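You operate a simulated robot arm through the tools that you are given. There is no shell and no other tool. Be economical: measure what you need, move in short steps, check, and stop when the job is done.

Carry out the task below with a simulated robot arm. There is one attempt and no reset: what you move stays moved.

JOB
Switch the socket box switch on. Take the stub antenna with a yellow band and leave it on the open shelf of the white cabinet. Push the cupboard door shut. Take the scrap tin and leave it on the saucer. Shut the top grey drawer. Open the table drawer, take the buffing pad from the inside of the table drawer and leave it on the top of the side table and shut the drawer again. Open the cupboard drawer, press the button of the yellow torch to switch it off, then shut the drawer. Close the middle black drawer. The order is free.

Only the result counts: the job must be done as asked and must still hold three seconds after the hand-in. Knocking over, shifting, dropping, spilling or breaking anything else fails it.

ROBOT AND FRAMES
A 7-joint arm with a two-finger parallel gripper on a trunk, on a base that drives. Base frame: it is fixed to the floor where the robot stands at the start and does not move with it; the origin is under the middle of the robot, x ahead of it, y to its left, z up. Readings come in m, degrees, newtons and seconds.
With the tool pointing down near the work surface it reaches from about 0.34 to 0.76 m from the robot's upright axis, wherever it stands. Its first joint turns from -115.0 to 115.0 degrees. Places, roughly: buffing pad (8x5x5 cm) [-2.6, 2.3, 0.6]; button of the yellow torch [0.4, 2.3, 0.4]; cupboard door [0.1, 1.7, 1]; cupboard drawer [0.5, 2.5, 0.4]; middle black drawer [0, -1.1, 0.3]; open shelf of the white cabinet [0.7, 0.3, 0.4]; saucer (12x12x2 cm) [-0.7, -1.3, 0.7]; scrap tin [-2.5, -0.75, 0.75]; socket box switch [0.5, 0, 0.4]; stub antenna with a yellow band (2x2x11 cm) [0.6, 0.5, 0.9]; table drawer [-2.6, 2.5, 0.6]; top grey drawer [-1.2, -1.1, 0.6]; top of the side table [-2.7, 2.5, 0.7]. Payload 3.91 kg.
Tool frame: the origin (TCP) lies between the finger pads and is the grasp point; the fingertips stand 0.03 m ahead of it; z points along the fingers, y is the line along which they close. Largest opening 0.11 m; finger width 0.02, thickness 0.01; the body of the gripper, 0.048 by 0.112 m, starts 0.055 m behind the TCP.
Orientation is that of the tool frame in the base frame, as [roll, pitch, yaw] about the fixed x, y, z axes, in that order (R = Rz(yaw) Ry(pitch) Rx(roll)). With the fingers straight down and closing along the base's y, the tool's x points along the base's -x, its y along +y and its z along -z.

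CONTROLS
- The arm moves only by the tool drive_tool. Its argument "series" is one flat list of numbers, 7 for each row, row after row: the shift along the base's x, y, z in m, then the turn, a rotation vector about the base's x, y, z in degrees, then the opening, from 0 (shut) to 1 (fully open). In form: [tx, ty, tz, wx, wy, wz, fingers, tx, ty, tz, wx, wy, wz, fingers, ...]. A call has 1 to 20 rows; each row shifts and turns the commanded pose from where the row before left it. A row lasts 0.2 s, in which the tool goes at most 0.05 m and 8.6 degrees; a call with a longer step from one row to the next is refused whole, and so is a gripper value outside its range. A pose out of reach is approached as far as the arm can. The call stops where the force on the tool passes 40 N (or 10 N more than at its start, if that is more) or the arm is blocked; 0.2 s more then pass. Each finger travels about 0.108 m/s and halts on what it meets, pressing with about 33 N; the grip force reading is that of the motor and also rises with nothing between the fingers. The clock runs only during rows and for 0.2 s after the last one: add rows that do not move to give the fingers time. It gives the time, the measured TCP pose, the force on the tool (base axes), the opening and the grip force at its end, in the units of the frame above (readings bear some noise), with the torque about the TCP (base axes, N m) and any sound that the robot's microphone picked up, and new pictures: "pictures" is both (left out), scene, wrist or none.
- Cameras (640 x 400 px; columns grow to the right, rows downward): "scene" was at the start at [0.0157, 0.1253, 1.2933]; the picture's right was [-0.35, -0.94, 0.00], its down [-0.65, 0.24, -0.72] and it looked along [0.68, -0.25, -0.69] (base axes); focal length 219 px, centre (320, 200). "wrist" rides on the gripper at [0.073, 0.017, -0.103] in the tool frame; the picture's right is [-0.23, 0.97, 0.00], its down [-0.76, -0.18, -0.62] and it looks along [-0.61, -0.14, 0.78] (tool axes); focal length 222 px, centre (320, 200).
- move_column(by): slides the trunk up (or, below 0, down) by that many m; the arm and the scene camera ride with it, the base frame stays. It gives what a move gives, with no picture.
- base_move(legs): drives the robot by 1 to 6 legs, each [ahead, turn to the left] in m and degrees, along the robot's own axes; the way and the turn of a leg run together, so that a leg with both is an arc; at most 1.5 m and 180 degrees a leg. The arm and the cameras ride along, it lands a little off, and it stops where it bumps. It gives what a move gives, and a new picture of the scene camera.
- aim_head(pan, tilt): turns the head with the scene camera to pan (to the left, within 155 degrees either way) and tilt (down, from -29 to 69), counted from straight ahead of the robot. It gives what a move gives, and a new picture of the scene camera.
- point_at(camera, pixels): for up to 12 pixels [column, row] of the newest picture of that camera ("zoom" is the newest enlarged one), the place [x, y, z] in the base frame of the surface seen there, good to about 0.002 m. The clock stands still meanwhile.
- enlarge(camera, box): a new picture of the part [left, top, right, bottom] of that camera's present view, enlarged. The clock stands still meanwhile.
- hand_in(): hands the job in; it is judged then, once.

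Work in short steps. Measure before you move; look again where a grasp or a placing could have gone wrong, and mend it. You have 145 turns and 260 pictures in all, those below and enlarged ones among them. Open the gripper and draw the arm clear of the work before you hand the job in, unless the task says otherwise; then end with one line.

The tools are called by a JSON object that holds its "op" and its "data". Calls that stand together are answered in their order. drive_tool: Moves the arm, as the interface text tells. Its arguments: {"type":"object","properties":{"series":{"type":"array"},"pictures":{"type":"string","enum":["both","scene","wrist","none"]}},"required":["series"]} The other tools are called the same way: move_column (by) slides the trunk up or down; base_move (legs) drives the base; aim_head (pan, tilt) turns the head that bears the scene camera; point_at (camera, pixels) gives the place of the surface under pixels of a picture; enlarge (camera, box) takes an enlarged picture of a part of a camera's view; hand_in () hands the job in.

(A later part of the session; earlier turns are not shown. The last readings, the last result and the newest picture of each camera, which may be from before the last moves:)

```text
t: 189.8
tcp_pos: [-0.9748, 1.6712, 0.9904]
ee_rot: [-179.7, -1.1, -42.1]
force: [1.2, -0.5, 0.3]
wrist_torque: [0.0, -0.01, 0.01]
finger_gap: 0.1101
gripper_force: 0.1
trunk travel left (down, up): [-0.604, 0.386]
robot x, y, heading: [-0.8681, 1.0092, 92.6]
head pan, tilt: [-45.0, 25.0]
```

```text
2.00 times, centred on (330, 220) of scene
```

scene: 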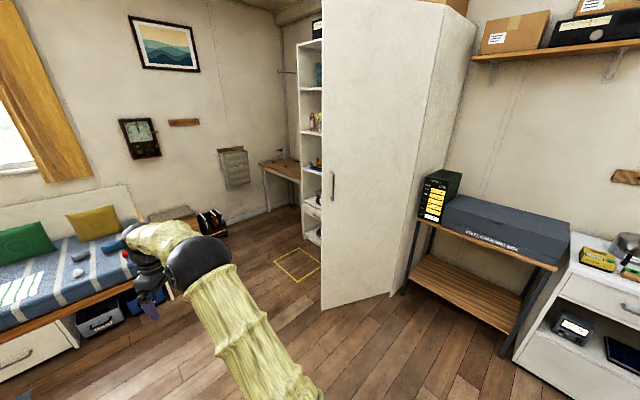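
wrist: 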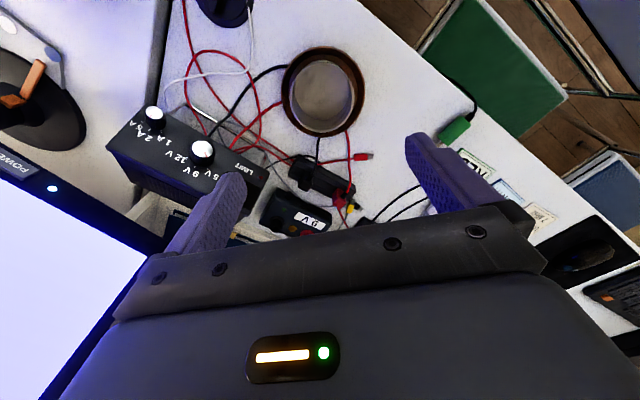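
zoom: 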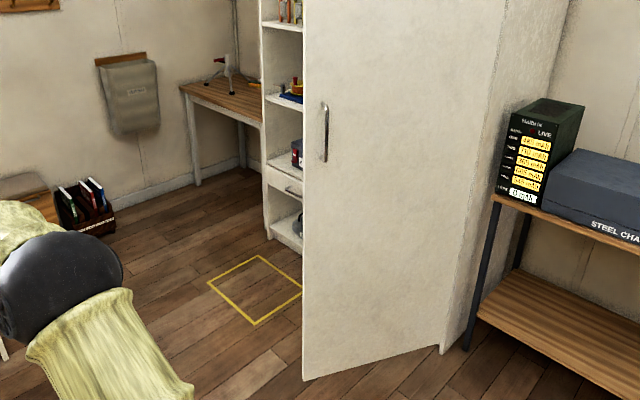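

Door hinge ≈ (0.34,1.605), free edge (−0.17,1.82), about 68° open; the drawer is in the open left half. I first turn the tool back to horizontal-forward here, fingers closed.

{"op": "drive_tool", "data": {"series": [0.0164, -0.021, 0, 0, 0, -8.6, 0, 0.0164, -0.021, 0, 0, 0, -8.6, 0, 0.0164, -0.021, 0, 0, 0, -8.6, 0, 0.0164, -0.021, 0, 0, 0, -8.6, 0, 0.0164, -0.021, 0, 0, 0, -8.6, 0, 0, 0.01, 0, 8.18, 0.37, 0, 0, 0, 0.01, 0, 8.18, 0.37, 0, 0, 0, 0.01, -0.008, 8.18, 0.37, 0, 0, 0, 0.01, -0.008, 8.18, 0.37, 0, 0, 0, 0.01, -0.008, 8.18, 0.37, 0, 0, 0, 0.01, -0.008, 8.18, 0.37, 0, 0, 0, 0.01, -0.008, 8.18, 0.37, 0, 0, 0, 0.01, -0.008, 8.18, 0.37, 0, 0, 0, 0.01, -0.008, 8.18, 0.37, 0, 0, 0, 0.01, -0.008, 8.18, 0.37, 0, 0, 0, 0.01, -0.008, 8.18, 0.37, 0, 0, 0, 0, 0, 0, 0, 0, 0], "pictures": "scene"}}

```text
t: 193.4
tcp_pos: [-0.8939, 1.6757, 0.9186]
ee_rot: [-112.0, 87.6, -19.6]
force: [0.4, -0.1, 0.8]
wrist_torque: [0.04, 0.0, 0.01]
finger_gap: 0.0
gripper_force: 33.4
trunk travel left (down, up): [-0.604, 0.386]
robot x, y, heading: [-0.8688, 1.008, 92.6]
head pan, tilt: [-45.0, 25.0]
```

scene: 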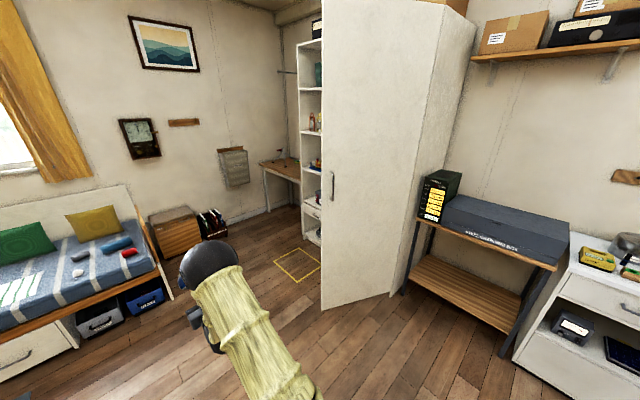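

Now I drive close to the door: turn right to ~24°, go 0.40, then turn left to face it at ~50°.

{"op": "base_move", "data": {"legs": [[0, -68.9], [0.4, 0], [0, 26]]}}

{"op": "aim_head", "data": {"pan": 0, "tilt": 25}}

```text
t: 202.3
tcp_pos: [-0.056, 1.6691, 0.9197]
ee_rot: [-113.4, 87.4, -65.0]
force: [-0.4, 0.4, -0.2]
wrist_torque: [0.02, 0.02, -0.01]
finger_gap: 0.0
gripper_force: 32.7
trunk travel left (down, up): [-0.604, 0.386]
robot x, y, heading: [-0.499, 1.1688, 49.1]
head pan, tilt: [-45.0, 25.0]
```

scene: 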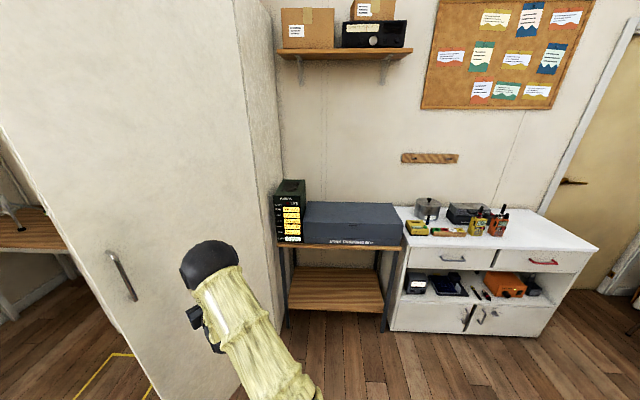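

```text
t: 203.4
tcp_pos: [-0.0573, 1.6701, 0.9186]
ee_rot: [-113.4, 87.6, -65.0]
force: [-0.8, 0.0, 0.1]
wrist_torque: [0.0, 0.01, 0.01]
finger_gap: 0.0002
gripper_force: 32.7
trunk travel left (down, up): [-0.604, 0.386]
robot x, y, heading: [-0.5014, 1.1678, 48.9]
head pan, tilt: [0.0, 25.0]
```

scene: 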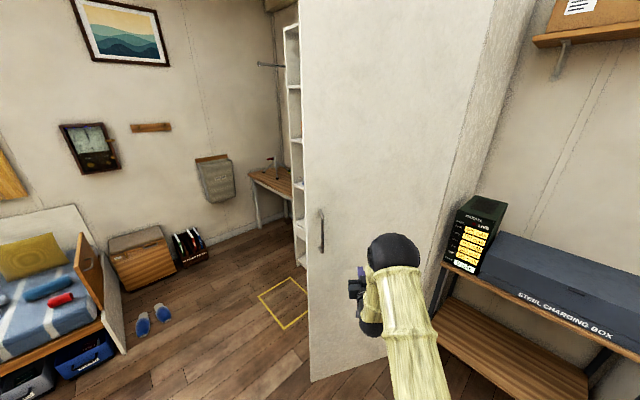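

I push the door a first part: toward contact at (−0.02,1.76), then along its arc.

{"op": "drive_tool", "data": {"series": [0.007, 0.034, 0, 0, 0, 0, 0, 0.007, 0.034, 0, 0, 0, 0, 0, 0.0165, 0.031, 0, 0, 0, 0, 0, 0.0165, 0.031, 0, 0, 0, 0, 0, 0.02, 0.028, 0, 0, 0, 0, 0, 0.01, 0.014, 0, 0, 0, 0, 0, 0, 0, 0, 0, 0, 0, 0], "pictures": "scene"}}

```text
t: 205.1
tcp_pos: [0.0193, 1.8417, 0.9186]
ee_rot: [-113.6, 87.4, -65.1]
force: [0.1, -0.5, -0.1]
wrist_torque: [0.02, 0.02, -0.02]
finger_gap: 0.0
gripper_force: 33.1
trunk travel left (down, up): [-0.604, 0.386]
robot x, y, heading: [-0.4928, 1.1679, 49.1]
head pan, tilt: [0.0, 25.0]
```

scene: 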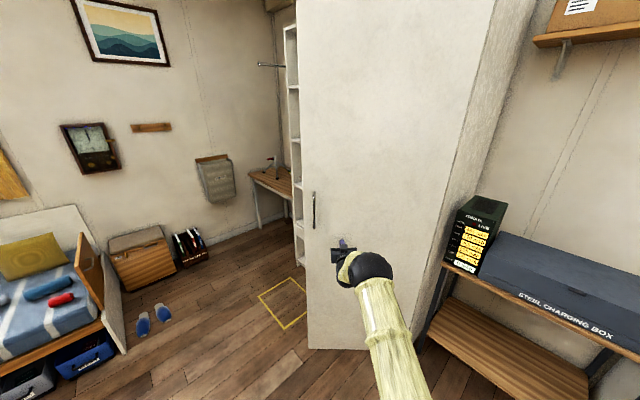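

The door swings freely. I retract the arm 0.29 m, then turn right 15° and drive 0.25 m closer.

{"op": "drive_tool", "data": {"series": [-0.029, -0.0385, 0, 0, 0, 0, 0, -0.029, -0.0385, 0, 0, 0, 0, 0, -0.029, -0.0385, 0, 0, 0, 0, 0, -0.029, -0.0385, 0, 0, 0, 0, 0, -0.029, -0.0385, 0, 0, 0, 0, 0, -0.029, -0.0385, 0, 0, 0, 0, 0], "pictures": "none"}}

{"op": "base_move", "data": {"legs": [[0, -15], [0.25, 0]]}}

{"op": "point_at", "data": {"camera": "scene", "pixels": [[250, 200], [200, 200], [150, 200], [300, 200], [100, 200], [350, 100]]}}

```text
t: 206.4
tcp_pos: [-0.1559, 1.6103, 0.919]
ee_rot: [-112.1, 87.7, -63.7]
force: [0.3, 0.2, -0.2]
wrist_torque: [0.0, -0.01, 0.01]
finger_gap: 0.0
gripper_force: 33.2
trunk travel left (down, up): [-0.604, 0.386]
robot x, y, heading: [-0.4943, 1.1656, 49.2]
head pan, tilt: [0.0, 25.0]
```

```text
t: 209.7
tcp_pos: [0.1531, 1.6492, 0.9186]
ee_rot: [-113.9, 87.5, -80.2]
force: [0.5, 0.1, 0.2]
wrist_torque: [0.03, 0.03, 0.03]
finger_gap: 0.0001
gripper_force: 32.6
trunk travel left (down, up): [-0.604, 0.386]
robot x, y, heading: [-0.2929, 1.3092, 34.2]
head pan, tilt: [0.0, 25.0]
```

scene: 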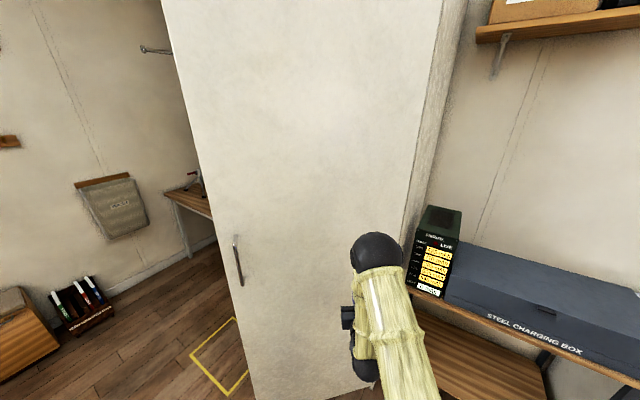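

```text
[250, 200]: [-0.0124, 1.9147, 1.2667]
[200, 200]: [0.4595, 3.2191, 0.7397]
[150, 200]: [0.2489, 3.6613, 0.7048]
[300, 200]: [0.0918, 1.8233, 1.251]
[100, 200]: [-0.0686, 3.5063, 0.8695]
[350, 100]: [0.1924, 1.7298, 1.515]
```

Door is now at 138°. I push it round along the arc of radius 0.25 to the closed position.

{"op": "drive_tool", "data": {"series": [-0.0145, 0.046, 0, 0, 0, 0, 0, -0.0145, 0.046, 0, 0, 0, 0, 0, 0.0203, 0.0192, 0, 0, 0, 0, 0, 0.0203, 0.0192, 0, 0, 0, 0, 0, 0.0203, 0.0192, 0, 0, 0, 0, 0, 0.03, 0.0125, 0, 0, 0, -3, 0, 0.03, 0.0125, 0, 0, 0, -3, 0, 0.0217, 0.003, 0, 0, 0, -3, 0, 0.0217, 0.003, 0, 0, 0, -3, 0, 0.0217, 0.003, 0, 0, 0, -3, 0, 0.008, 0, 0, 0, 0, 0, 0, 0.008, 0, 0, 0, 0, 0, 0, 0, 0, 0, 0, 0, 0, 0], "pictures": "scene"}}

```text
t: 212.3
tcp_pos: [0.3178, 1.8324, 0.9189]
ee_rot: [-117.0, 87.5, -98.2]
force: [-22.4, -12.5, 8.0]
wrist_torque: [0.05, -0.32, -0.36]
finger_gap: 0.0002
gripper_force: 33.0
trunk travel left (down, up): [-0.604, 0.386]
robot x, y, heading: [-0.2908, 1.3056, 34.1]
head pan, tilt: [0.0, 25.0]
stopped in row 13: the force on the tool passed its limit at 42 N (the readings are from after the stop); the commanded pose is now the measured one
```

scene: 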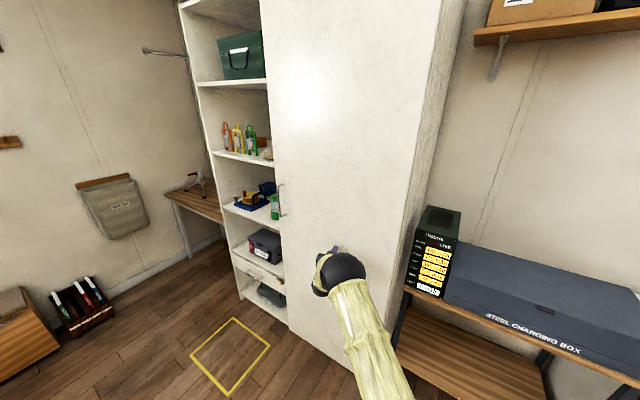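

It met its stop. I withdraw and check that the door is flush.

{"op": "drive_tool", "data": {"series": [-0.04, -0.02, 0, 0, 0, 0, 0, -0.04, -0.02, 0, 0, 0, 0, 0, -0.04, -0.02, 0, 0, 0, 0, 0, -0.04, -0.02, 0, 0, 0, 0, 0, -0.03, -0.02, 0, 0, 0, 0, 0], "pictures": "scene"}}

{"op": "point_at", "data": {"camera": "scene", "pixels": [[300, 200], [400, 200], [280, 160], [350, 100], [240, 156], [260, 245], [275, 292], [240, 245], [262, 280], [248, 270], [265, 240], [230, 280]]}}

{"op": "enlarge", "data": {"camera": "scene", "box": [190, 130, 350, 350]}}

```text
t: 213.5
tcp_pos: [0.1315, 1.732, 0.9139]
ee_rot: [-121.2, 87.4, -102.3]
force: [-0.3, 0.8, -0.3]
wrist_torque: [0.01, 0.0, 0.01]
finger_gap: 0.0
gripper_force: 32.6
trunk travel left (down, up): [-0.604, 0.386]
robot x, y, heading: [-0.294, 1.3054, 34.1]
head pan, tilt: [0.0, 25.0]
```

scene: 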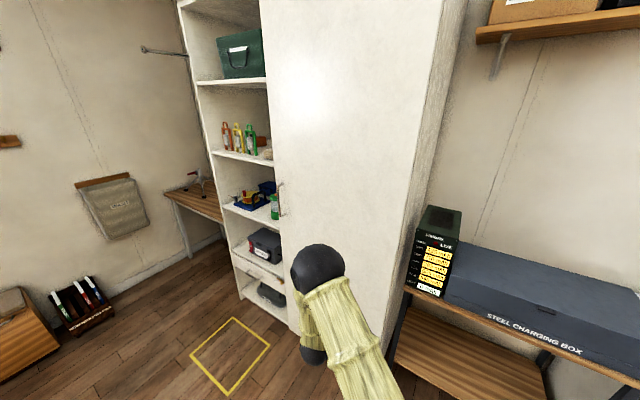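

```text
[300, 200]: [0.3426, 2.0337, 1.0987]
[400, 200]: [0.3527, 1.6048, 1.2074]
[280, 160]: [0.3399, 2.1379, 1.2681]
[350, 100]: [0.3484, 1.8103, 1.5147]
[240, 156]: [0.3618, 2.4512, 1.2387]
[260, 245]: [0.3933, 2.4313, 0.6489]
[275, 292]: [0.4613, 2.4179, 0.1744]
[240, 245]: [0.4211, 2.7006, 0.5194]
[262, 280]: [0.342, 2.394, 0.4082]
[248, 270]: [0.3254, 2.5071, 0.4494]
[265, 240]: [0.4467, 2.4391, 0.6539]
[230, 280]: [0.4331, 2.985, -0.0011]
```

```text
1.82 times, centred on (270, 240) of scene
```

zoom: 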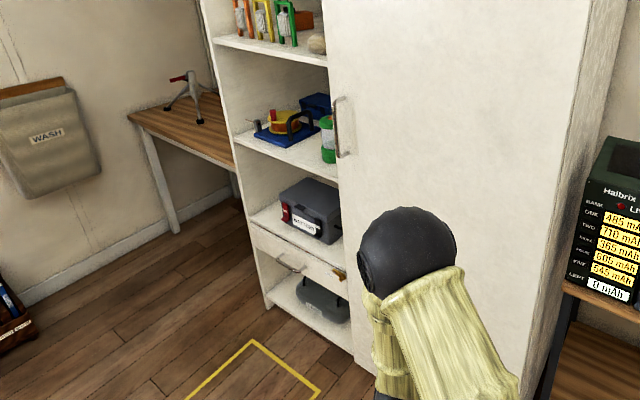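

I check the cupboard's own front line to compare with the door's.

{"op": "point_at", "data": {"camera": "zoom", "pixels": [[230, 43], [310, 65], [250, 149], [325, 178], [258, 240], [300, 258], [322, 280], [275, 307], [340, 343], [290, 268], [340, 275], [226, 120]]}}

{"op": "enlarge", "data": {"camera": "scene", "box": [250, 140, 314, 180]}}

```text
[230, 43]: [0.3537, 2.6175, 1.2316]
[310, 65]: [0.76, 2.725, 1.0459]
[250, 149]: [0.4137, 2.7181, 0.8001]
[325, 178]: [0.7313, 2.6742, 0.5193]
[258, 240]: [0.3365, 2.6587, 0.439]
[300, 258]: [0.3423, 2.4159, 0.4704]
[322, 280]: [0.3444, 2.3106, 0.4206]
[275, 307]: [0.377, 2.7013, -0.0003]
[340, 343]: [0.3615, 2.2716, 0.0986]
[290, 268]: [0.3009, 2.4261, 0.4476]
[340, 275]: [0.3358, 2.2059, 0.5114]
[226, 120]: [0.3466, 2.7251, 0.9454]
```

```text
10.00 times, centred on (282, 160) of scene
```

zoom: 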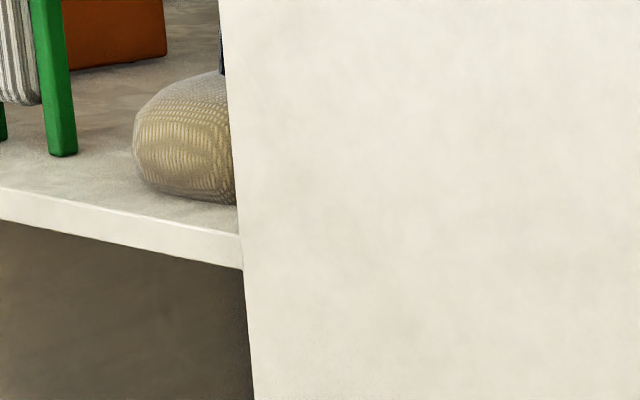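

The door is parallel to the cupboard front (1.3° skew of the whole cupboard), so it is flush. Now I drive in front of the drawer, to about (−0.42,2.44), facing +x.

{"op": "base_move", "data": {"legs": [[0, 62.3], [1.14, 0], [0, -96.4]]}}

{"op": "move_column", "data": {"by": -0.4}}

{"op": "aim_head", "data": {"pan": 0, "tilt": 30}}

```text
t: 230.2
tcp_pos: [0.1664, 2.5698, 0.9144]
ee_rot: [-121.5, 87.3, -136.6]
force: [-0.3, 0.9, 0.1]
wrist_torque: [-0.03, -0.01, -0.01]
finger_gap: 0.0001
gripper_force: 32.9
trunk travel left (down, up): [-0.604, 0.386]
robot x, y, heading: [-0.4195, 2.4535, 0.2]
head pan, tilt: [0.0, 25.0]
```

scene: 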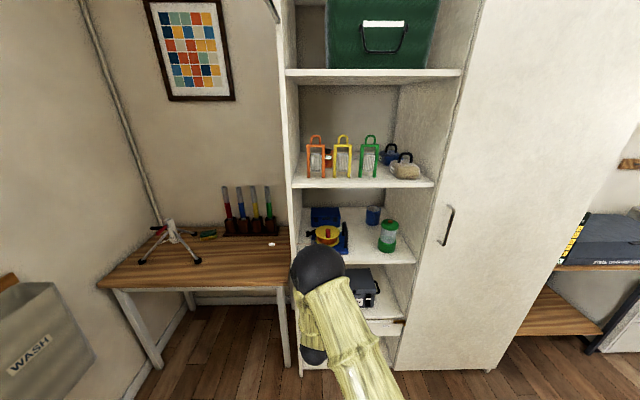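

```text
t: 234.0
tcp_pos: [0.1673, 2.5689, 0.5148]
ee_rot: [-121.5, 87.3, -136.6]
force: [-0.7, 1.1, 0.2]
wrist_torque: [0.06, -0.02, 0.01]
finger_gap: 0.0
gripper_force: 33.9
trunk travel left (down, up): [-0.204, 0.786]
robot x, y, heading: [-0.4266, 2.4552, 0.2]
head pan, tilt: [0.0, 25.0]
```

```text
t: 234.7
tcp_pos: [0.1667, 2.5694, 0.5137]
ee_rot: [-121.6, 87.3, -136.7]
force: [-0.4, 0.0, 0.9]
wrist_torque: [0.0, 0.01, 0.01]
finger_gap: 0.0
gripper_force: 32.9
trunk travel left (down, up): [-0.204, 0.786]
robot x, y, heading: [-0.4231, 2.4523, 0.4]
head pan, tilt: [0.0, 30.0]
```

scene: 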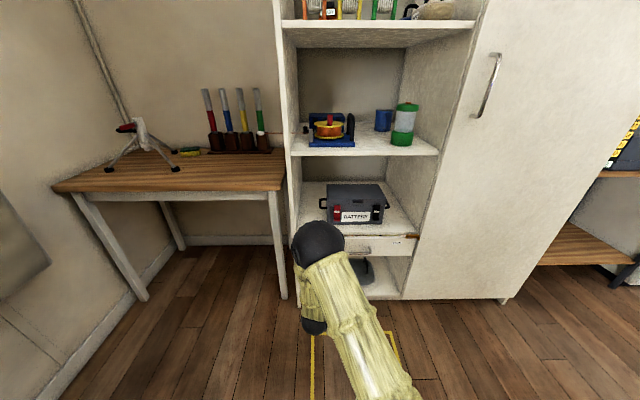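

The tool points about 15° to the right. I straighten it, roll it 90° so the fingers close vertically, and open.

{"op": "drive_tool", "data": {"series": [0, -0.03, 0, 0, 0, 7.5, 0.4, 0, -0.03, 0, 0, 0, 7.5, 0.4, 0, -0.03, 0, 8.18, 0, 0, 0.4, 0, -0.03, 0, 8.18, 0, 0, 0.4, 0, -0.02, 0, 8.18, 0, 0, 0.4, 0, 0, 0, 8.18, 0, 0, 0.4, 0, 0, 0, 8.18, 0, 0, 0.4, 0, 0, 0, 8.18, 0, 0, 0.4, 0, 0, 0, 8.18, 0, 0, 0.4, 0, 0, 0, 8.18, 0, 0, 0.4, 0, 0, 0, 8.18, 0, 0, 0.4, 0, 0, 0, 8.18, 0, 0, 0.4, 0, 0, 0, 8.18, 0, 0, 0.4, 0, 0, 0, 0, 0, 0, 0.4], "pictures": "both"}}

```text
t: 237.7
tcp_pos: [0.1672, 2.429, 0.5136]
ee_rot: [90.2, 2.2, 91.3]
force: [0.6, 0.0, 0.2]
wrist_torque: [-0.02, 0.0, 0.03]
finger_gap: 0.044
gripper_force: 0.1
trunk travel left (down, up): [-0.204, 0.786]
robot x, y, heading: [-0.4241, 2.4531, 0.1]
head pan, tilt: [0.0, 30.0]
```

scene: 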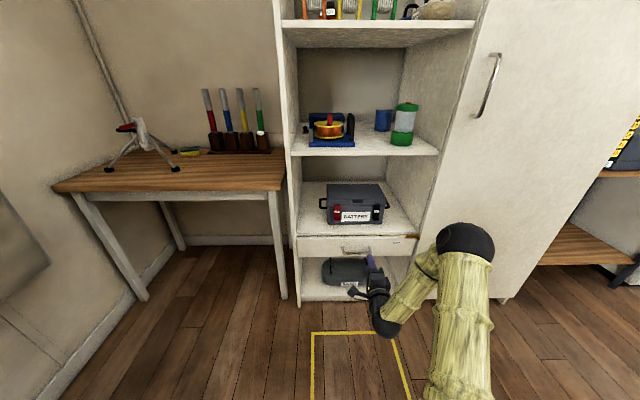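
wrist: 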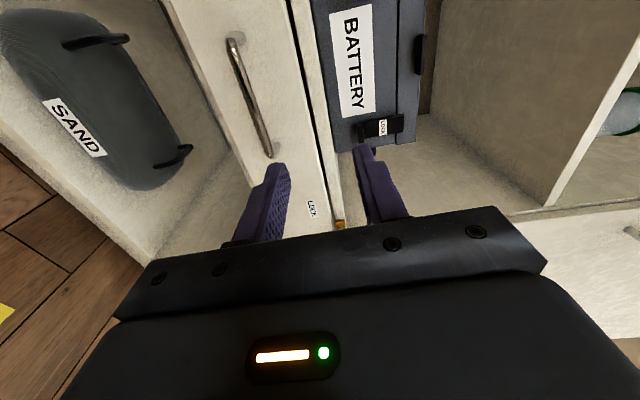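

There is a "LOCK" label and an ochre latch at the drawer's right end; I look closer.

{"op": "enlarge", "data": {"camera": "scene", "box": [290, 220, 430, 300]}}

{"op": "enlarge", "data": {"camera": "wrist", "box": [200, 20, 420, 240]}}

```text
4.57 times, centred on (360, 260) of scene
```

zoom: 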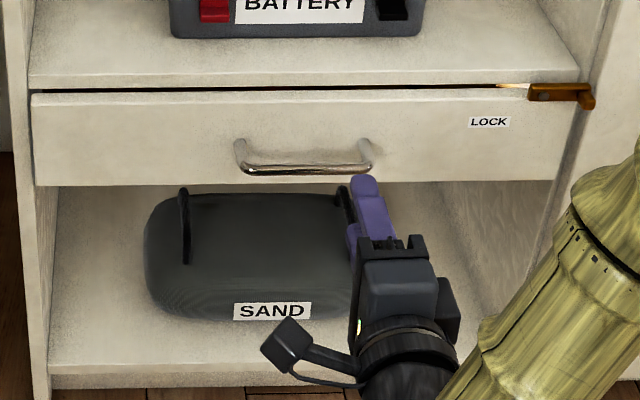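

```text
1.82 times, centred on (310, 130) of wrist
```

zoom: 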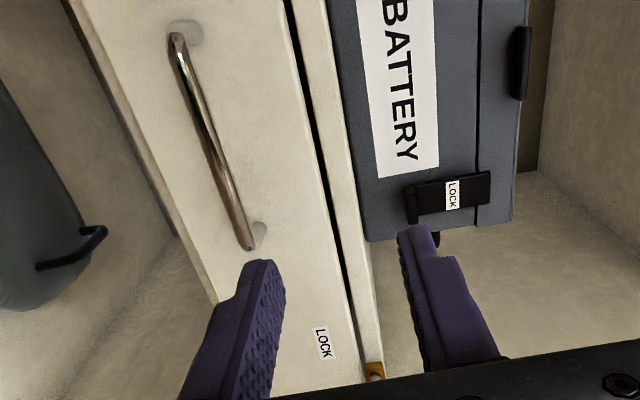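

I zoom hard onto the latch, and measure it and the handle.

{"op": "enlarge", "data": {"camera": "scene", "box": [392, 228, 432, 253]}}

{"op": "point_at", "data": {"camera": "zoom", "pixels": [[290, 185], [210, 185], [400, 200], [350, 190], [150, 170], [150, 300], [400, 300], [290, 150], [500, 250]]}}

{"op": "point_at", "data": {"camera": "scene", "pixels": [[346, 254], [356, 256], [368, 255], [350, 243], [350, 258]]}}

```text
16.00 times, centred on (412, 240) of scene
```

zoom: 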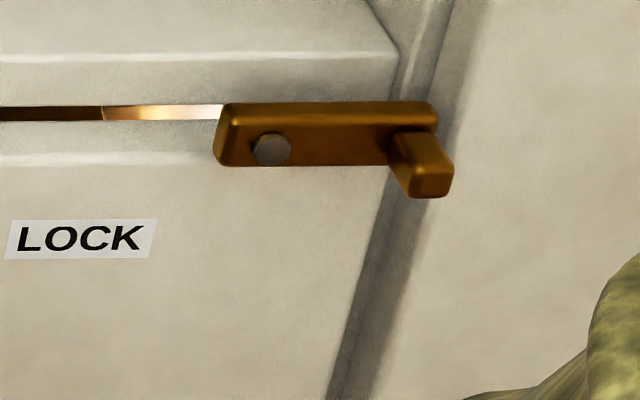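

```text
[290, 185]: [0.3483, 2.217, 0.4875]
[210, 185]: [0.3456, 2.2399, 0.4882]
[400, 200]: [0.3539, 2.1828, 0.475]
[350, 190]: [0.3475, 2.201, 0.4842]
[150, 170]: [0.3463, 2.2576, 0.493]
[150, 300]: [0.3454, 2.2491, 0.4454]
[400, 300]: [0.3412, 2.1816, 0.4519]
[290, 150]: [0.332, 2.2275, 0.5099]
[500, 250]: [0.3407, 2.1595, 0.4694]
```

```text
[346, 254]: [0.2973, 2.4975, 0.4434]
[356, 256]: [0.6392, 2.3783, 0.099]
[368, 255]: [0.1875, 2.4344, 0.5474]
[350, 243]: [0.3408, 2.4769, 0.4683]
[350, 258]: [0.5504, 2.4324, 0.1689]
```

The latch bar is pivoted on the drawer front with its nub to the right. I try the handle first: go down to z 0.445 and forward so the bar lies between the fingers, then close.

{"op": "drive_tool", "data": {"series": [0, 0.003, -0.034, 0, 0, 0, 0.4, 0, 0.003, -0.034, 0, 0, 0, 0.4, 0.04, 0, 0, 0, 0, 0, 0.4, 0.04, 0, 0, 0, 0, 0, 0.4, 0.03, 0, 0, 0, 0, 0, 0.4, 0.014, 0, 0, 0, 0, 0, 0.4, 0, 0, 0, 0, 0, 0, 0.4], "pictures": "both"}}

```text
t: 239.3
tcp_pos: [0.2905, 2.4366, 0.4475]
ee_rot: [90.1, 2.3, 91.4]
force: [-1.0, 0.4, 0.6]
wrist_torque: [0.03, -0.01, 0.02]
finger_gap: 0.0438
gripper_force: 0.1
trunk travel left (down, up): [-0.204, 0.786]
robot x, y, heading: [-0.4226, 2.4536, 0.2]
head pan, tilt: [0.0, 30.0]
```

scene: 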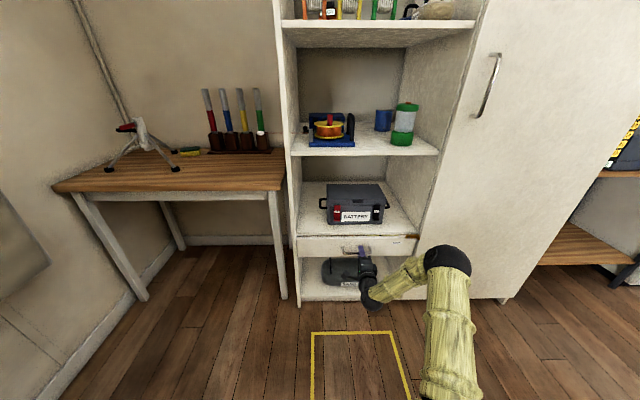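
wrist: 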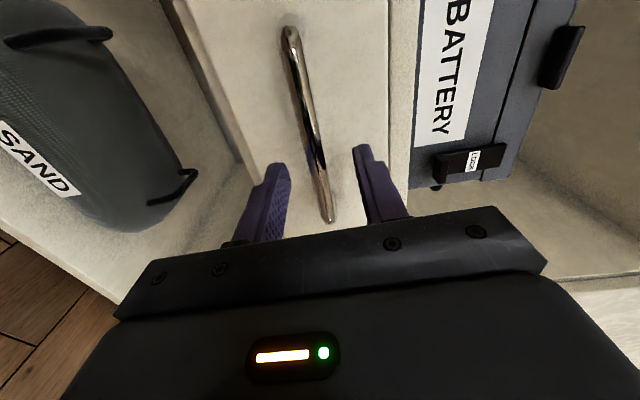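

The handle bar is between the fingers. I close and pull 4 cm gently.

{"op": "drive_tool", "data": {"series": [0, 0, 0, 0, 0, 0, 0.1, 0, 0, 0, 0, 0, 0, 0, 0, 0, 0, 0, 0, 0, 0, -0.01, 0, 0, 0, 0, 0, 0, -0.015, 0, 0, 0, 0, 0, 0, -0.015, 0, 0, 0, 0, 0, 0], "pictures": "wrist"}}

```text
t: 240.7
tcp_pos: [0.2491, 2.4345, 0.4459]
ee_rot: [90.2, 2.4, 91.4]
force: [0.8, -0.3, -4.6]
wrist_torque: [0.95, 0.09, -0.11]
finger_gap: 0.0121
gripper_force: 45.6
trunk travel left (down, up): [-0.204, 0.786]
robot x, y, heading: [-0.4217, 2.457, 0.2]
head pan, tilt: [0.0, 30.0]
```

wrist: 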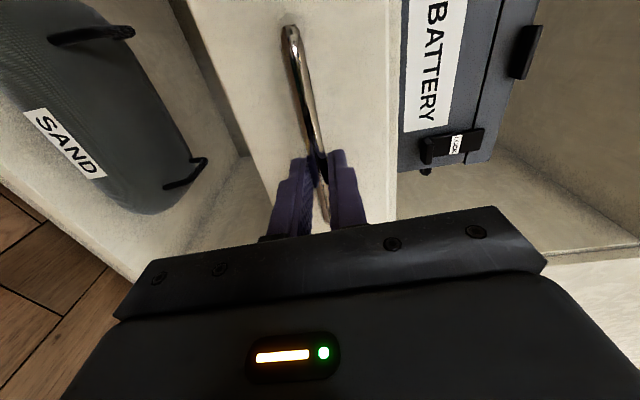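

It opens. I pull 12 cm more with the arm, then 10 cm with the base.

{"op": "drive_tool", "data": {"series": [-0.02, 0, 0, 0, 0, 0, 0, -0.025, 0, 0, 0, 0, 0, 0, -0.025, 0, 0, 0, 0, 0, 0, -0.025, 0, 0, 0, 0, 0, 0, -0.025, 0, 0, 0, 0, 0, 0], "pictures": "none"}}

{"op": "base_move", "data": {"legs": [[-0.1, 0]]}}

{"op": "aim_head", "data": {"pan": -5, "tilt": 45}}

```text
t: 241.9
tcp_pos: [0.1318, 2.4328, 0.4462]
ee_rot: [90.2, 2.4, 91.0]
force: [3.1, -23.3, -8.6]
wrist_torque: [0.97, 0.24, -0.67]
finger_gap: 0.0123
gripper_force: 45.4
trunk travel left (down, up): [-0.204, 0.786]
robot x, y, heading: [-0.4236, 2.4547, 0.1]
head pan, tilt: [0.0, 30.0]
```

```text
t: 242.8
tcp_pos: [0.1092, 2.4328, 0.4462]
ee_rot: [90.2, 2.5, 91.0]
force: [2.6, -0.1, -2.7]
wrist_torque: [0.99, 0.1, -0.04]
finger_gap: 0.0126
gripper_force: 44.9
trunk travel left (down, up): [-0.204, 0.786]
robot x, y, heading: [-0.4449, 2.4559, 0.3]
head pan, tilt: [0.0, 30.0]
stopped in leg 1: the force on the tool passed its limit at 42 N (the readings are from after the stop); the commanded pose is now the measured one
```

scene: 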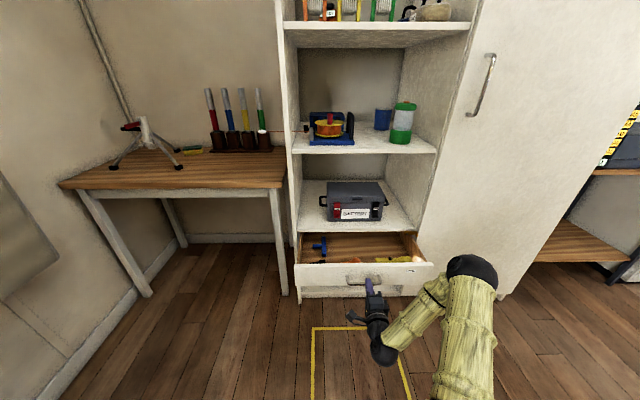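

```text
t: 243.6
tcp_pos: [0.1083, 2.4337, 0.4466]
ee_rot: [90.2, 2.5, 91.0]
force: [-0.4, -1.0, -4.6]
wrist_torque: [0.92, 0.13, -0.01]
finger_gap: 0.0125
gripper_force: 45.0
trunk travel left (down, up): [-0.204, 0.786]
robot x, y, heading: [-0.4484, 2.4553, 0.5]
head pan, tilt: [-5.0, 45.0]
```

scene: 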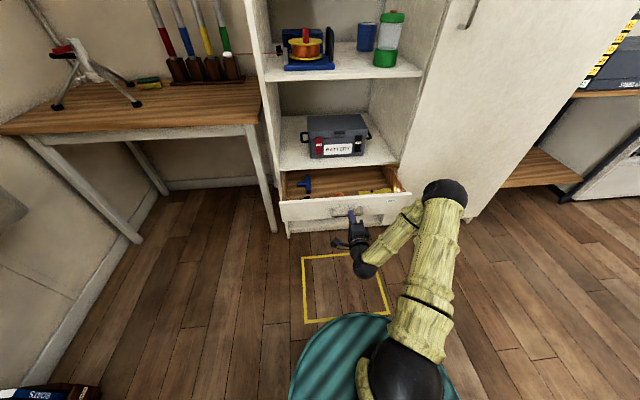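

The drawer reached its full travel (~0.18 m). I release the handle, back off and look inside.

{"op": "drive_tool", "data": {"series": [0, 0, 0, 0, 0, 0, 0.3, 0, 0, 0, 0, 0, 0, 0.4, -0.03, 0, 0, 0, 0, 0, 0.4, -0.03, 0, 0, 0, 0, 0, 0.4, -0.03, 0, 0, 0, 0, 0, 0.2], "pictures": "none"}}

{"op": "move_column", "data": {"by": 0.4}}

{"op": "aim_head", "data": {"pan": -5, "tilt": 50}}

{"op": "enlarge", "data": {"camera": "scene", "box": [240, 140, 440, 265]}}

```text
t: 244.8
tcp_pos: [0.032, 2.4319, 0.4368]
ee_rot: [90.2, 2.5, 91.0]
force: [-1.1, -0.6, -1.1]
wrist_torque: [0.01, -0.02, 0.04]
finger_gap: 0.0219
gripper_force: 0.1
out of reach, approached as far as the arm can: row 5
trunk travel left (down, up): [-0.204, 0.786]
robot x, y, heading: [-0.4429, 2.4494, 0.4]
head pan, tilt: [-5.0, 45.0]
```

```text
t: 248.6
tcp_pos: [0.0343, 2.4321, 0.8361]
ee_rot: [90.1, 2.4, 91.0]
force: [-0.1, 0.8, -0.6]
wrist_torque: [0.0, 0.02, 0.0]
finger_gap: 0.0216
gripper_force: 0.0
trunk travel left (down, up): [-0.604, 0.386]
robot x, y, heading: [-0.4458, 2.4544, 0.5]
head pan, tilt: [-5.0, 45.0]
```

```text
t: 249.3
tcp_pos: [0.0327, 2.4322, 0.8366]
ee_rot: [90.1, 2.4, 91.1]
force: [0.5, -0.5, 0.3]
wrist_torque: [0.0, 0.04, -0.02]
finger_gap: 0.0224
gripper_force: 0.1
trunk travel left (down, up): [-0.604, 0.386]
robot x, y, heading: [-0.4493, 2.4533, 0.4]
head pan, tilt: [-5.0, 50.0]
```

scene: 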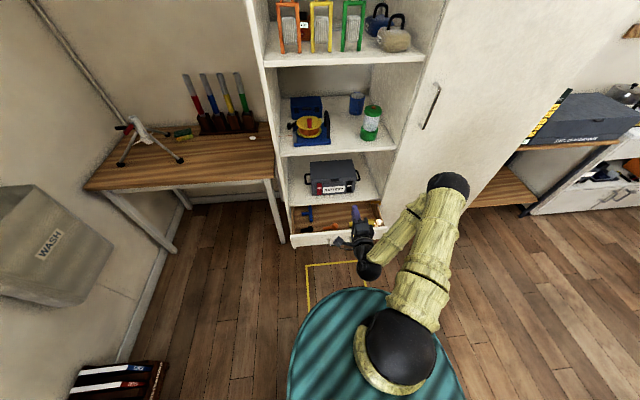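

```text
3.20 times, centred on (340, 202) of scene
```

zoom: 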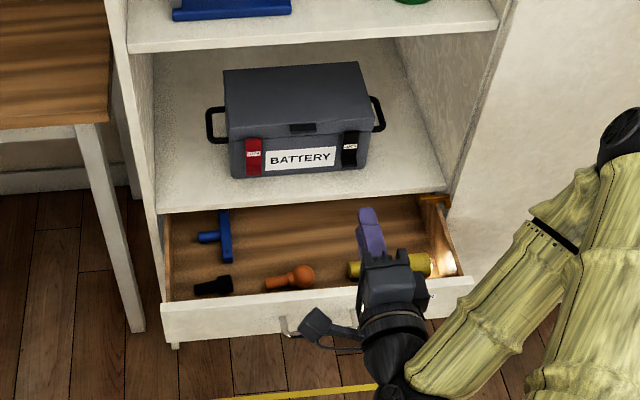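

The yellow torch lies in the drawer's right part, lit; the gripper hides part of it. I turn the tool down and shift left to see.

{"op": "drive_tool", "data": {"series": [0.008, 0.01, 0.005, 0, 8.18, 0, 0, 0.008, 0.01, 0.005, 0, 8.18, 0, 0, 0.008, 0.01, 0.005, 0, 8.18, 0, 0, 0.008, 0.01, 0.005, 0, 8.18, 0, 0, 0.008, 0.01, 0.005, 0, 8.18, 0, 0, 0.008, 0.01, 0.005, 0, 8.18, 0, 0, 0.008, 0.01, 0.005, 0, 8.18, 0, 0, 0.008, 0.01, 0.005, 0, 8.18, 0, 0, 0.008, 0.01, 0.005, 0, 8.18, 0, 0, 0.008, 0.01, 0.005, 0, 8.18, 0, 0, 0.008, 0.01, 0.005, 0, 8.18, 0, 0, 0, 0, 0, 0, 0, 0, 0], "pictures": "both"}}

```text
t: 251.9
tcp_pos: [0.1307, 2.5371, 0.8791]
ee_rot: [-179.9, -1.0, 92.5]
force: [0.7, 0.4, 0.9]
wrist_torque: [0.0, 0.01, 0.01]
finger_gap: 0.0
gripper_force: 33.0
out of reach, approached as far as the arm can: row 1, 2, 8
trunk travel left (down, up): [-0.604, 0.386]
robot x, y, heading: [-0.4481, 2.4584, 0.5]
head pan, tilt: [-5.0, 50.0]
```

scene: 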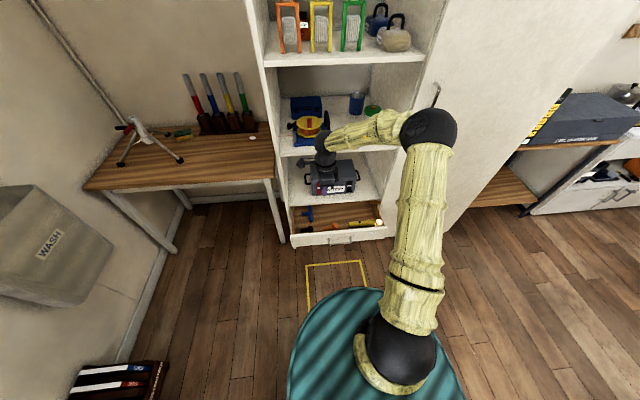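
wrist: 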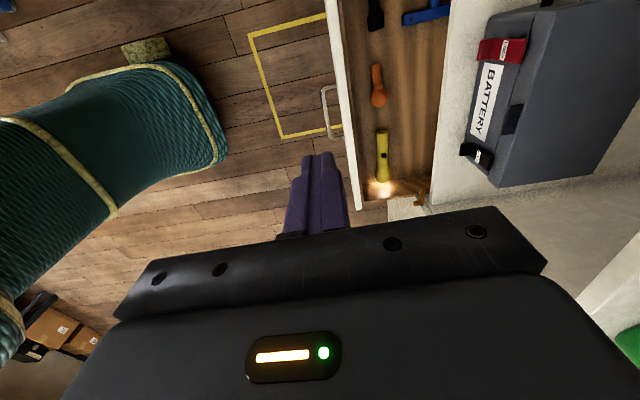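

The torch shows clearly in the wrist view at (382,155) with a dark button. I measure it.

{"op": "enlarge", "data": {"camera": "wrist", "box": [350, 110, 430, 210]}}

{"op": "point_at", "data": {"camera": "wrist", "pixels": [[382, 156], [381, 140], [383, 172], [395, 150], [352, 150], [345, 150], [440, 150], [410, 205]]}}

```text
4.00 times, centred on (390, 160) of wrist
```

zoom: 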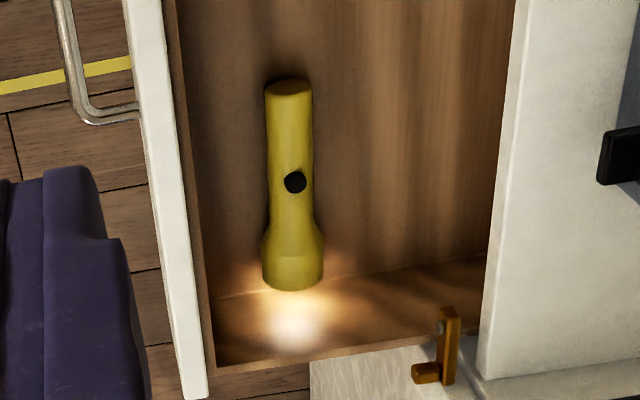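

```text
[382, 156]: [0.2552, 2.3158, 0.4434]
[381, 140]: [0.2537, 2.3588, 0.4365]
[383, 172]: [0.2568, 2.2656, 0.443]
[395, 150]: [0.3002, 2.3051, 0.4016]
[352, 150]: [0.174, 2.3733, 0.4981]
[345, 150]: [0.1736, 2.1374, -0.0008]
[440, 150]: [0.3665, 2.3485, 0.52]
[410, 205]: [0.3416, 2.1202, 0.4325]
```

{"op": "point_at", "data": {"camera": "zoom", "pixels": [[295, 182], [292, 178], [298, 186], [310, 200], [275, 200], [290, 210], [290, 90]]}}

```text
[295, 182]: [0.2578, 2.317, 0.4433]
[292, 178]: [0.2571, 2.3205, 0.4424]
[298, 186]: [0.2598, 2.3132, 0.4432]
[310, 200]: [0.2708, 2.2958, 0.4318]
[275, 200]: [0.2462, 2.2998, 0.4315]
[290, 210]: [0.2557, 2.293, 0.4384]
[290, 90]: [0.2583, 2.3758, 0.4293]
```

Button at (0.258,2.317,0.443). I lower the trunk 0.3 m, then move over the button.

{"op": "move_column", "data": {"by": -0.28}}

{"op": "drive_tool", "data": {"series": [0.02, -0.04, 0, 0, 0, 0, 0, 0.02, -0.04, 0, 0, 0, 0, 0, 0.025, -0.04, 0, 0, 0, 0, 0, 0.03, -0.04, 0, 0, 0, 0, 0, 0.0323, -0.03, 0, 0, 0, 0, 0, 0, -0.03, 0, 0, 0, 0, 0, 0, 0, -0.03, 0, 0, 0, 0, 0, 0, -0.03, 0, 0, 0, 0, 0, 0, -0.02, 0, 0, 0, 0, 0, 0, 0, 0, 0, 0, 0], "pictures": "both"}}

```text
t: 254.7
tcp_pos: [0.1302, 2.5381, 0.5994]
ee_rot: [180.0, -0.9, 92.5]
force: [0.3, 0.0, 0.5]
wrist_torque: [0.01, -0.01, 0.03]
finger_gap: 0.0
gripper_force: 33.4
trunk travel left (down, up): [-0.324, 0.666]
robot x, y, heading: [-0.444, 2.4565, 0.3]
head pan, tilt: [-5.0, 50.0]
```

```text
t: 256.9
tcp_pos: [0.2573, 2.318, 0.5162]
ee_rot: [-179.9, -0.9, 92.5]
force: [-0.7, -0.4, 0.3]
wrist_torque: [0.01, 0.02, 0.0]
finger_gap: 0.0001
gripper_force: 33.0
trunk travel left (down, up): [-0.324, 0.666]
robot x, y, heading: [-0.445, 2.4516, 0.4]
head pan, tilt: [-5.0, 50.0]
```

scene: 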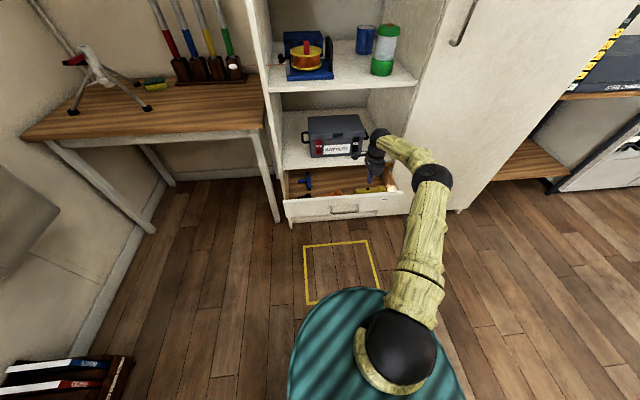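
wrist: 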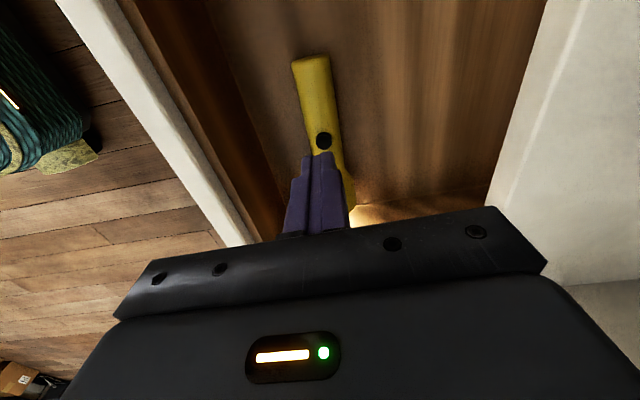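

Tip is above the button. I press down in small steps.

{"op": "drive_tool", "data": {"series": [0.0005, -0.001, -0.025, 0, 0, 0, 0, 0, 0, -0.012, 0, 0, 0, 0, 0, 0, -0.004, 0, 0, 0, 0, 0, 0, -0.003, 0, 0, 0, 0, 0, 0, -0.002, 0, 0, 0, 0, 0, 0, -0.002, 0, 0, 0, 0], "pictures": "wrist"}}

```text
t: 258.3
tcp_pos: [0.2585, 2.3172, 0.4715]
ee_rot: [179.9, -1.0, 92.5]
force: [0.2, 2.1, 3.3]
wrist_torque: [-0.01, 0.02, -0.02]
finger_gap: 0.0
gripper_force: 33.0
trunk travel left (down, up): [-0.324, 0.666]
robot x, y, heading: [-0.4468, 2.4484, 0.6]
head pan, tilt: [-5.0, 50.0]
heard: click
```

wrist: 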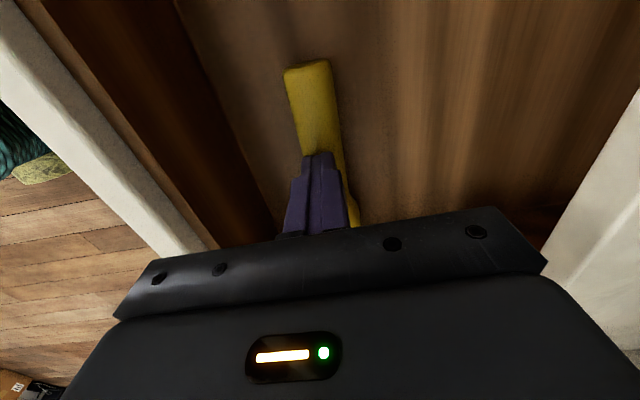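

It clicked and the glow is gone. I lift, back the base 0.15 m and check.

{"op": "drive_tool", "data": {"series": [0, 0, 0.02, 0, 0, 0, 0, 0, 0, 0.04, 0, 0, 0, 0, 0, 0, 0.04, 0, 0, 0, 0, -0.04, 0.02, 0.03, 0, 0, 0, 0, -0.04, 0.03, 0, 0, 0, 0, 0, -0.04, 0.03, 0, 0, 0, 0, 0], "pictures": "wrist"}}

{"op": "base_move", "data": {"legs": [[-0.15, 0]]}}

{"op": "enlarge", "data": {"camera": "scene", "box": [260, 140, 440, 240]}}

```text
refused: row 4 steps farther than a row can; nothing moved
```

```text
t: 259.8
tcp_pos: [0.1088, 2.3175, 0.4701]
ee_rot: [179.9, -1.0, 92.6]
force: [0.8, 0.6, 3.4]
wrist_torque: [0.0, -0.05, 0.0]
finger_gap: 0.0001
gripper_force: 33.1
trunk travel left (down, up): [-0.324, 0.666]
robot x, y, heading: [-0.6003, 2.4542, 0.3]
head pan, tilt: [-5.0, 50.0]
heard: click
```

scene: 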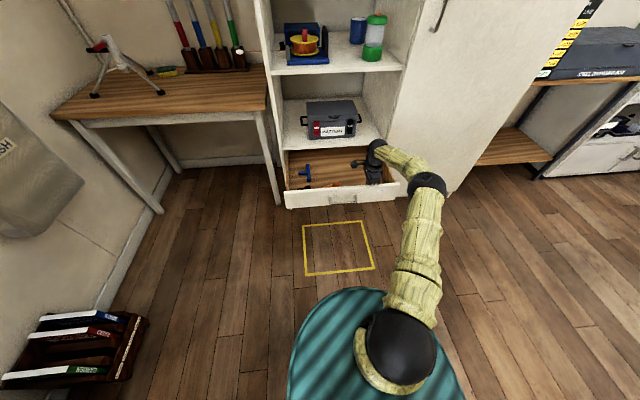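

```text
3.56 times, centred on (350, 190) of scene
```

zoom: 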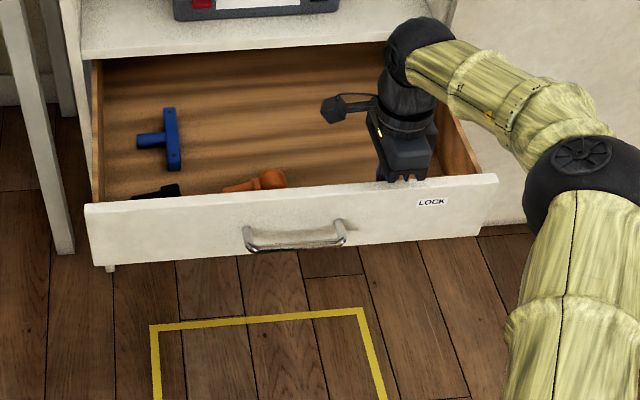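

The lift was refused (too long a step) while the base still backed with the fingers in the drawer — and another click was heard. I lift straight up now and inspect.

{"op": "drive_tool", "data": {"series": [0, 0, 0.02, 0, 0, 0, 0, 0, 0, 0.04, 0, 0, 0, 0, 0, 0, 0.04, 0, 0, 0, 0, 0, 0, 0.04, 0, 0, 0, 0, 0, 0.03, 0.03, 0, 0, 0, 0, 0, 0.04, 0.02, 0, 0, 0, 0], "pictures": "wrist"}}

{"op": "enlarge", "data": {"camera": "scene", "box": [260, 120, 440, 240]}}

```text
t: 261.2
tcp_pos: [0.1083, 2.3874, 0.6601]
ee_rot: [180.0, -0.9, 92.6]
force: [-0.9, -0.5, -1.2]
wrist_torque: [0.05, 0.02, 0.01]
finger_gap: 0.0
gripper_force: 33.0
trunk travel left (down, up): [-0.324, 0.666]
robot x, y, heading: [-0.5967, 2.4574, 0.5]
head pan, tilt: [-5.0, 50.0]
```

wrist: 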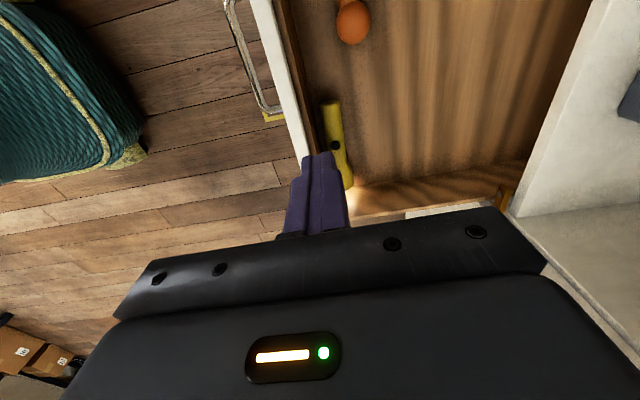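

```text
3.33 times, centred on (350, 180) of scene
```

zoom: 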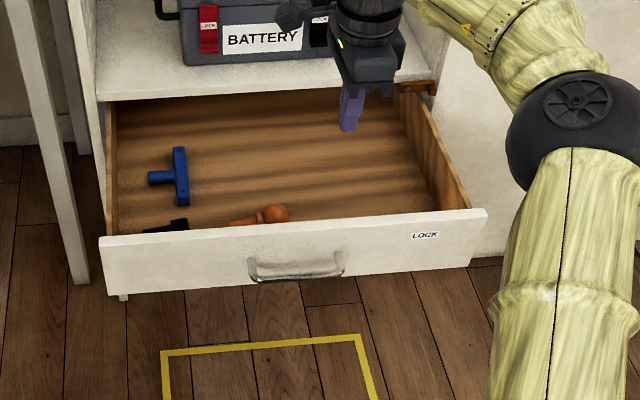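

The torch is lit again and now lies against the drawer's front; the drawer slid further out. I measure the torch and button anew.

{"op": "enlarge", "data": {"camera": "wrist", "box": [290, 80, 390, 220]}}

{"op": "point_at", "data": {"camera": "wrist", "pixels": [[335, 145], [331, 115], [345, 170], [305, 130], [290, 130], [270, 60], [340, 150], [328, 128]]}}

```text
2.86 times, centred on (340, 150) of wrist
```

zoom: 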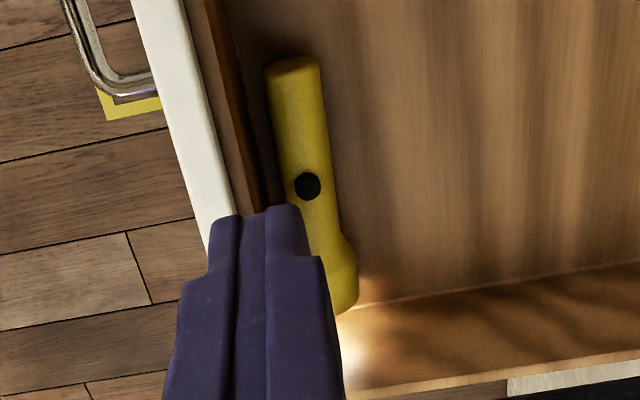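

```text
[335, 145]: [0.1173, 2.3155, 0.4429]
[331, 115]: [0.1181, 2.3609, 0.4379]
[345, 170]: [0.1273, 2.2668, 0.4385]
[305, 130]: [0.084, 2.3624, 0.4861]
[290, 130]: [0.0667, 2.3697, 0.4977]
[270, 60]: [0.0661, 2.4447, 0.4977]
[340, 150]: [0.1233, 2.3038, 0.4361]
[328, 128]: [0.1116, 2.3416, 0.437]
```

Button now at (0.117,2.3155,0.443), still facing up. I go above it again and press it once more.

{"op": "drive_tool", "data": {"series": [0.0045, -0.036, 0, 0, 0, 0, 0, 0.0045, -0.036, 0, 0, 0, 0, 0, 0, 0, -0.04, 0, 0, 0, 0, 0, 0, -0.04, 0, 0, 0, 0, 0, 0, -0.04, 0, 0, 0, 0, 0, 0, -0.025, 0, 0, 0, 0, 0, 0, 0, 0, 0, 0, 0], "pictures": "wrist"}}

```text
t: 262.8
tcp_pos: [0.1172, 2.3142, 0.5162]
ee_rot: [179.9, -1.0, 92.6]
force: [0.2, 0.0, 0.0]
wrist_torque: [0.01, -0.02, 0.01]
finger_gap: 0.0
gripper_force: 33.2
trunk travel left (down, up): [-0.324, 0.666]
robot x, y, heading: [-0.5965, 2.451, 0.4]
head pan, tilt: [-5.0, 50.0]
```

wrist: 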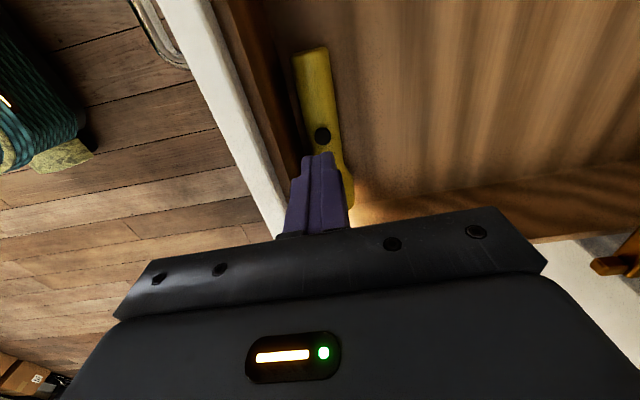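

Same alignment as before. I press and lift straight up within this call.

{"op": "drive_tool", "data": {"series": [0, 0.001, -0.025, 0, 0, 0, 0, 0, 0, -0.012, 0, 0, 0, 0, 0, 0, -0.004, 0, 0, 0, 0, 0, 0, -0.003, 0, 0, 0, 0, 0, 0, -0.002, 0, 0, 0, 0, 0, 0, 0.005, 0, 0, 0, 0, 0, 0, 0.03, 0, 0, 0, 0, 0, 0, 0.04, 0, 0, 0, 0, 0, 0, 0.04, 0, 0, 0, 0, 0, 0.03, 0.03, 0, 0, 0, 0], "pictures": "wrist"}}

```text
t: 265.0
tcp_pos: [0.1168, 2.3432, 0.6147]
ee_rot: [179.9, -0.9, 92.5]
force: [-0.2, -0.8, -0.2]
wrist_torque: [0.04, 0.02, 0.01]
finger_gap: 0.0001
gripper_force: 33.2
trunk travel left (down, up): [-0.324, 0.666]
robot x, y, heading: [-0.5985, 2.4509, 0.5]
head pan, tilt: [-5.0, 50.0]
heard: click
```

wrist: 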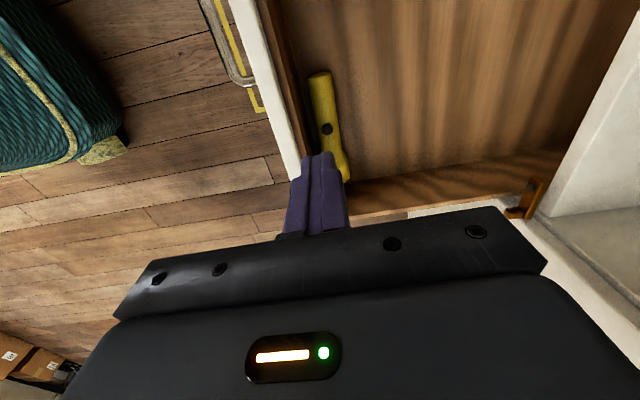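

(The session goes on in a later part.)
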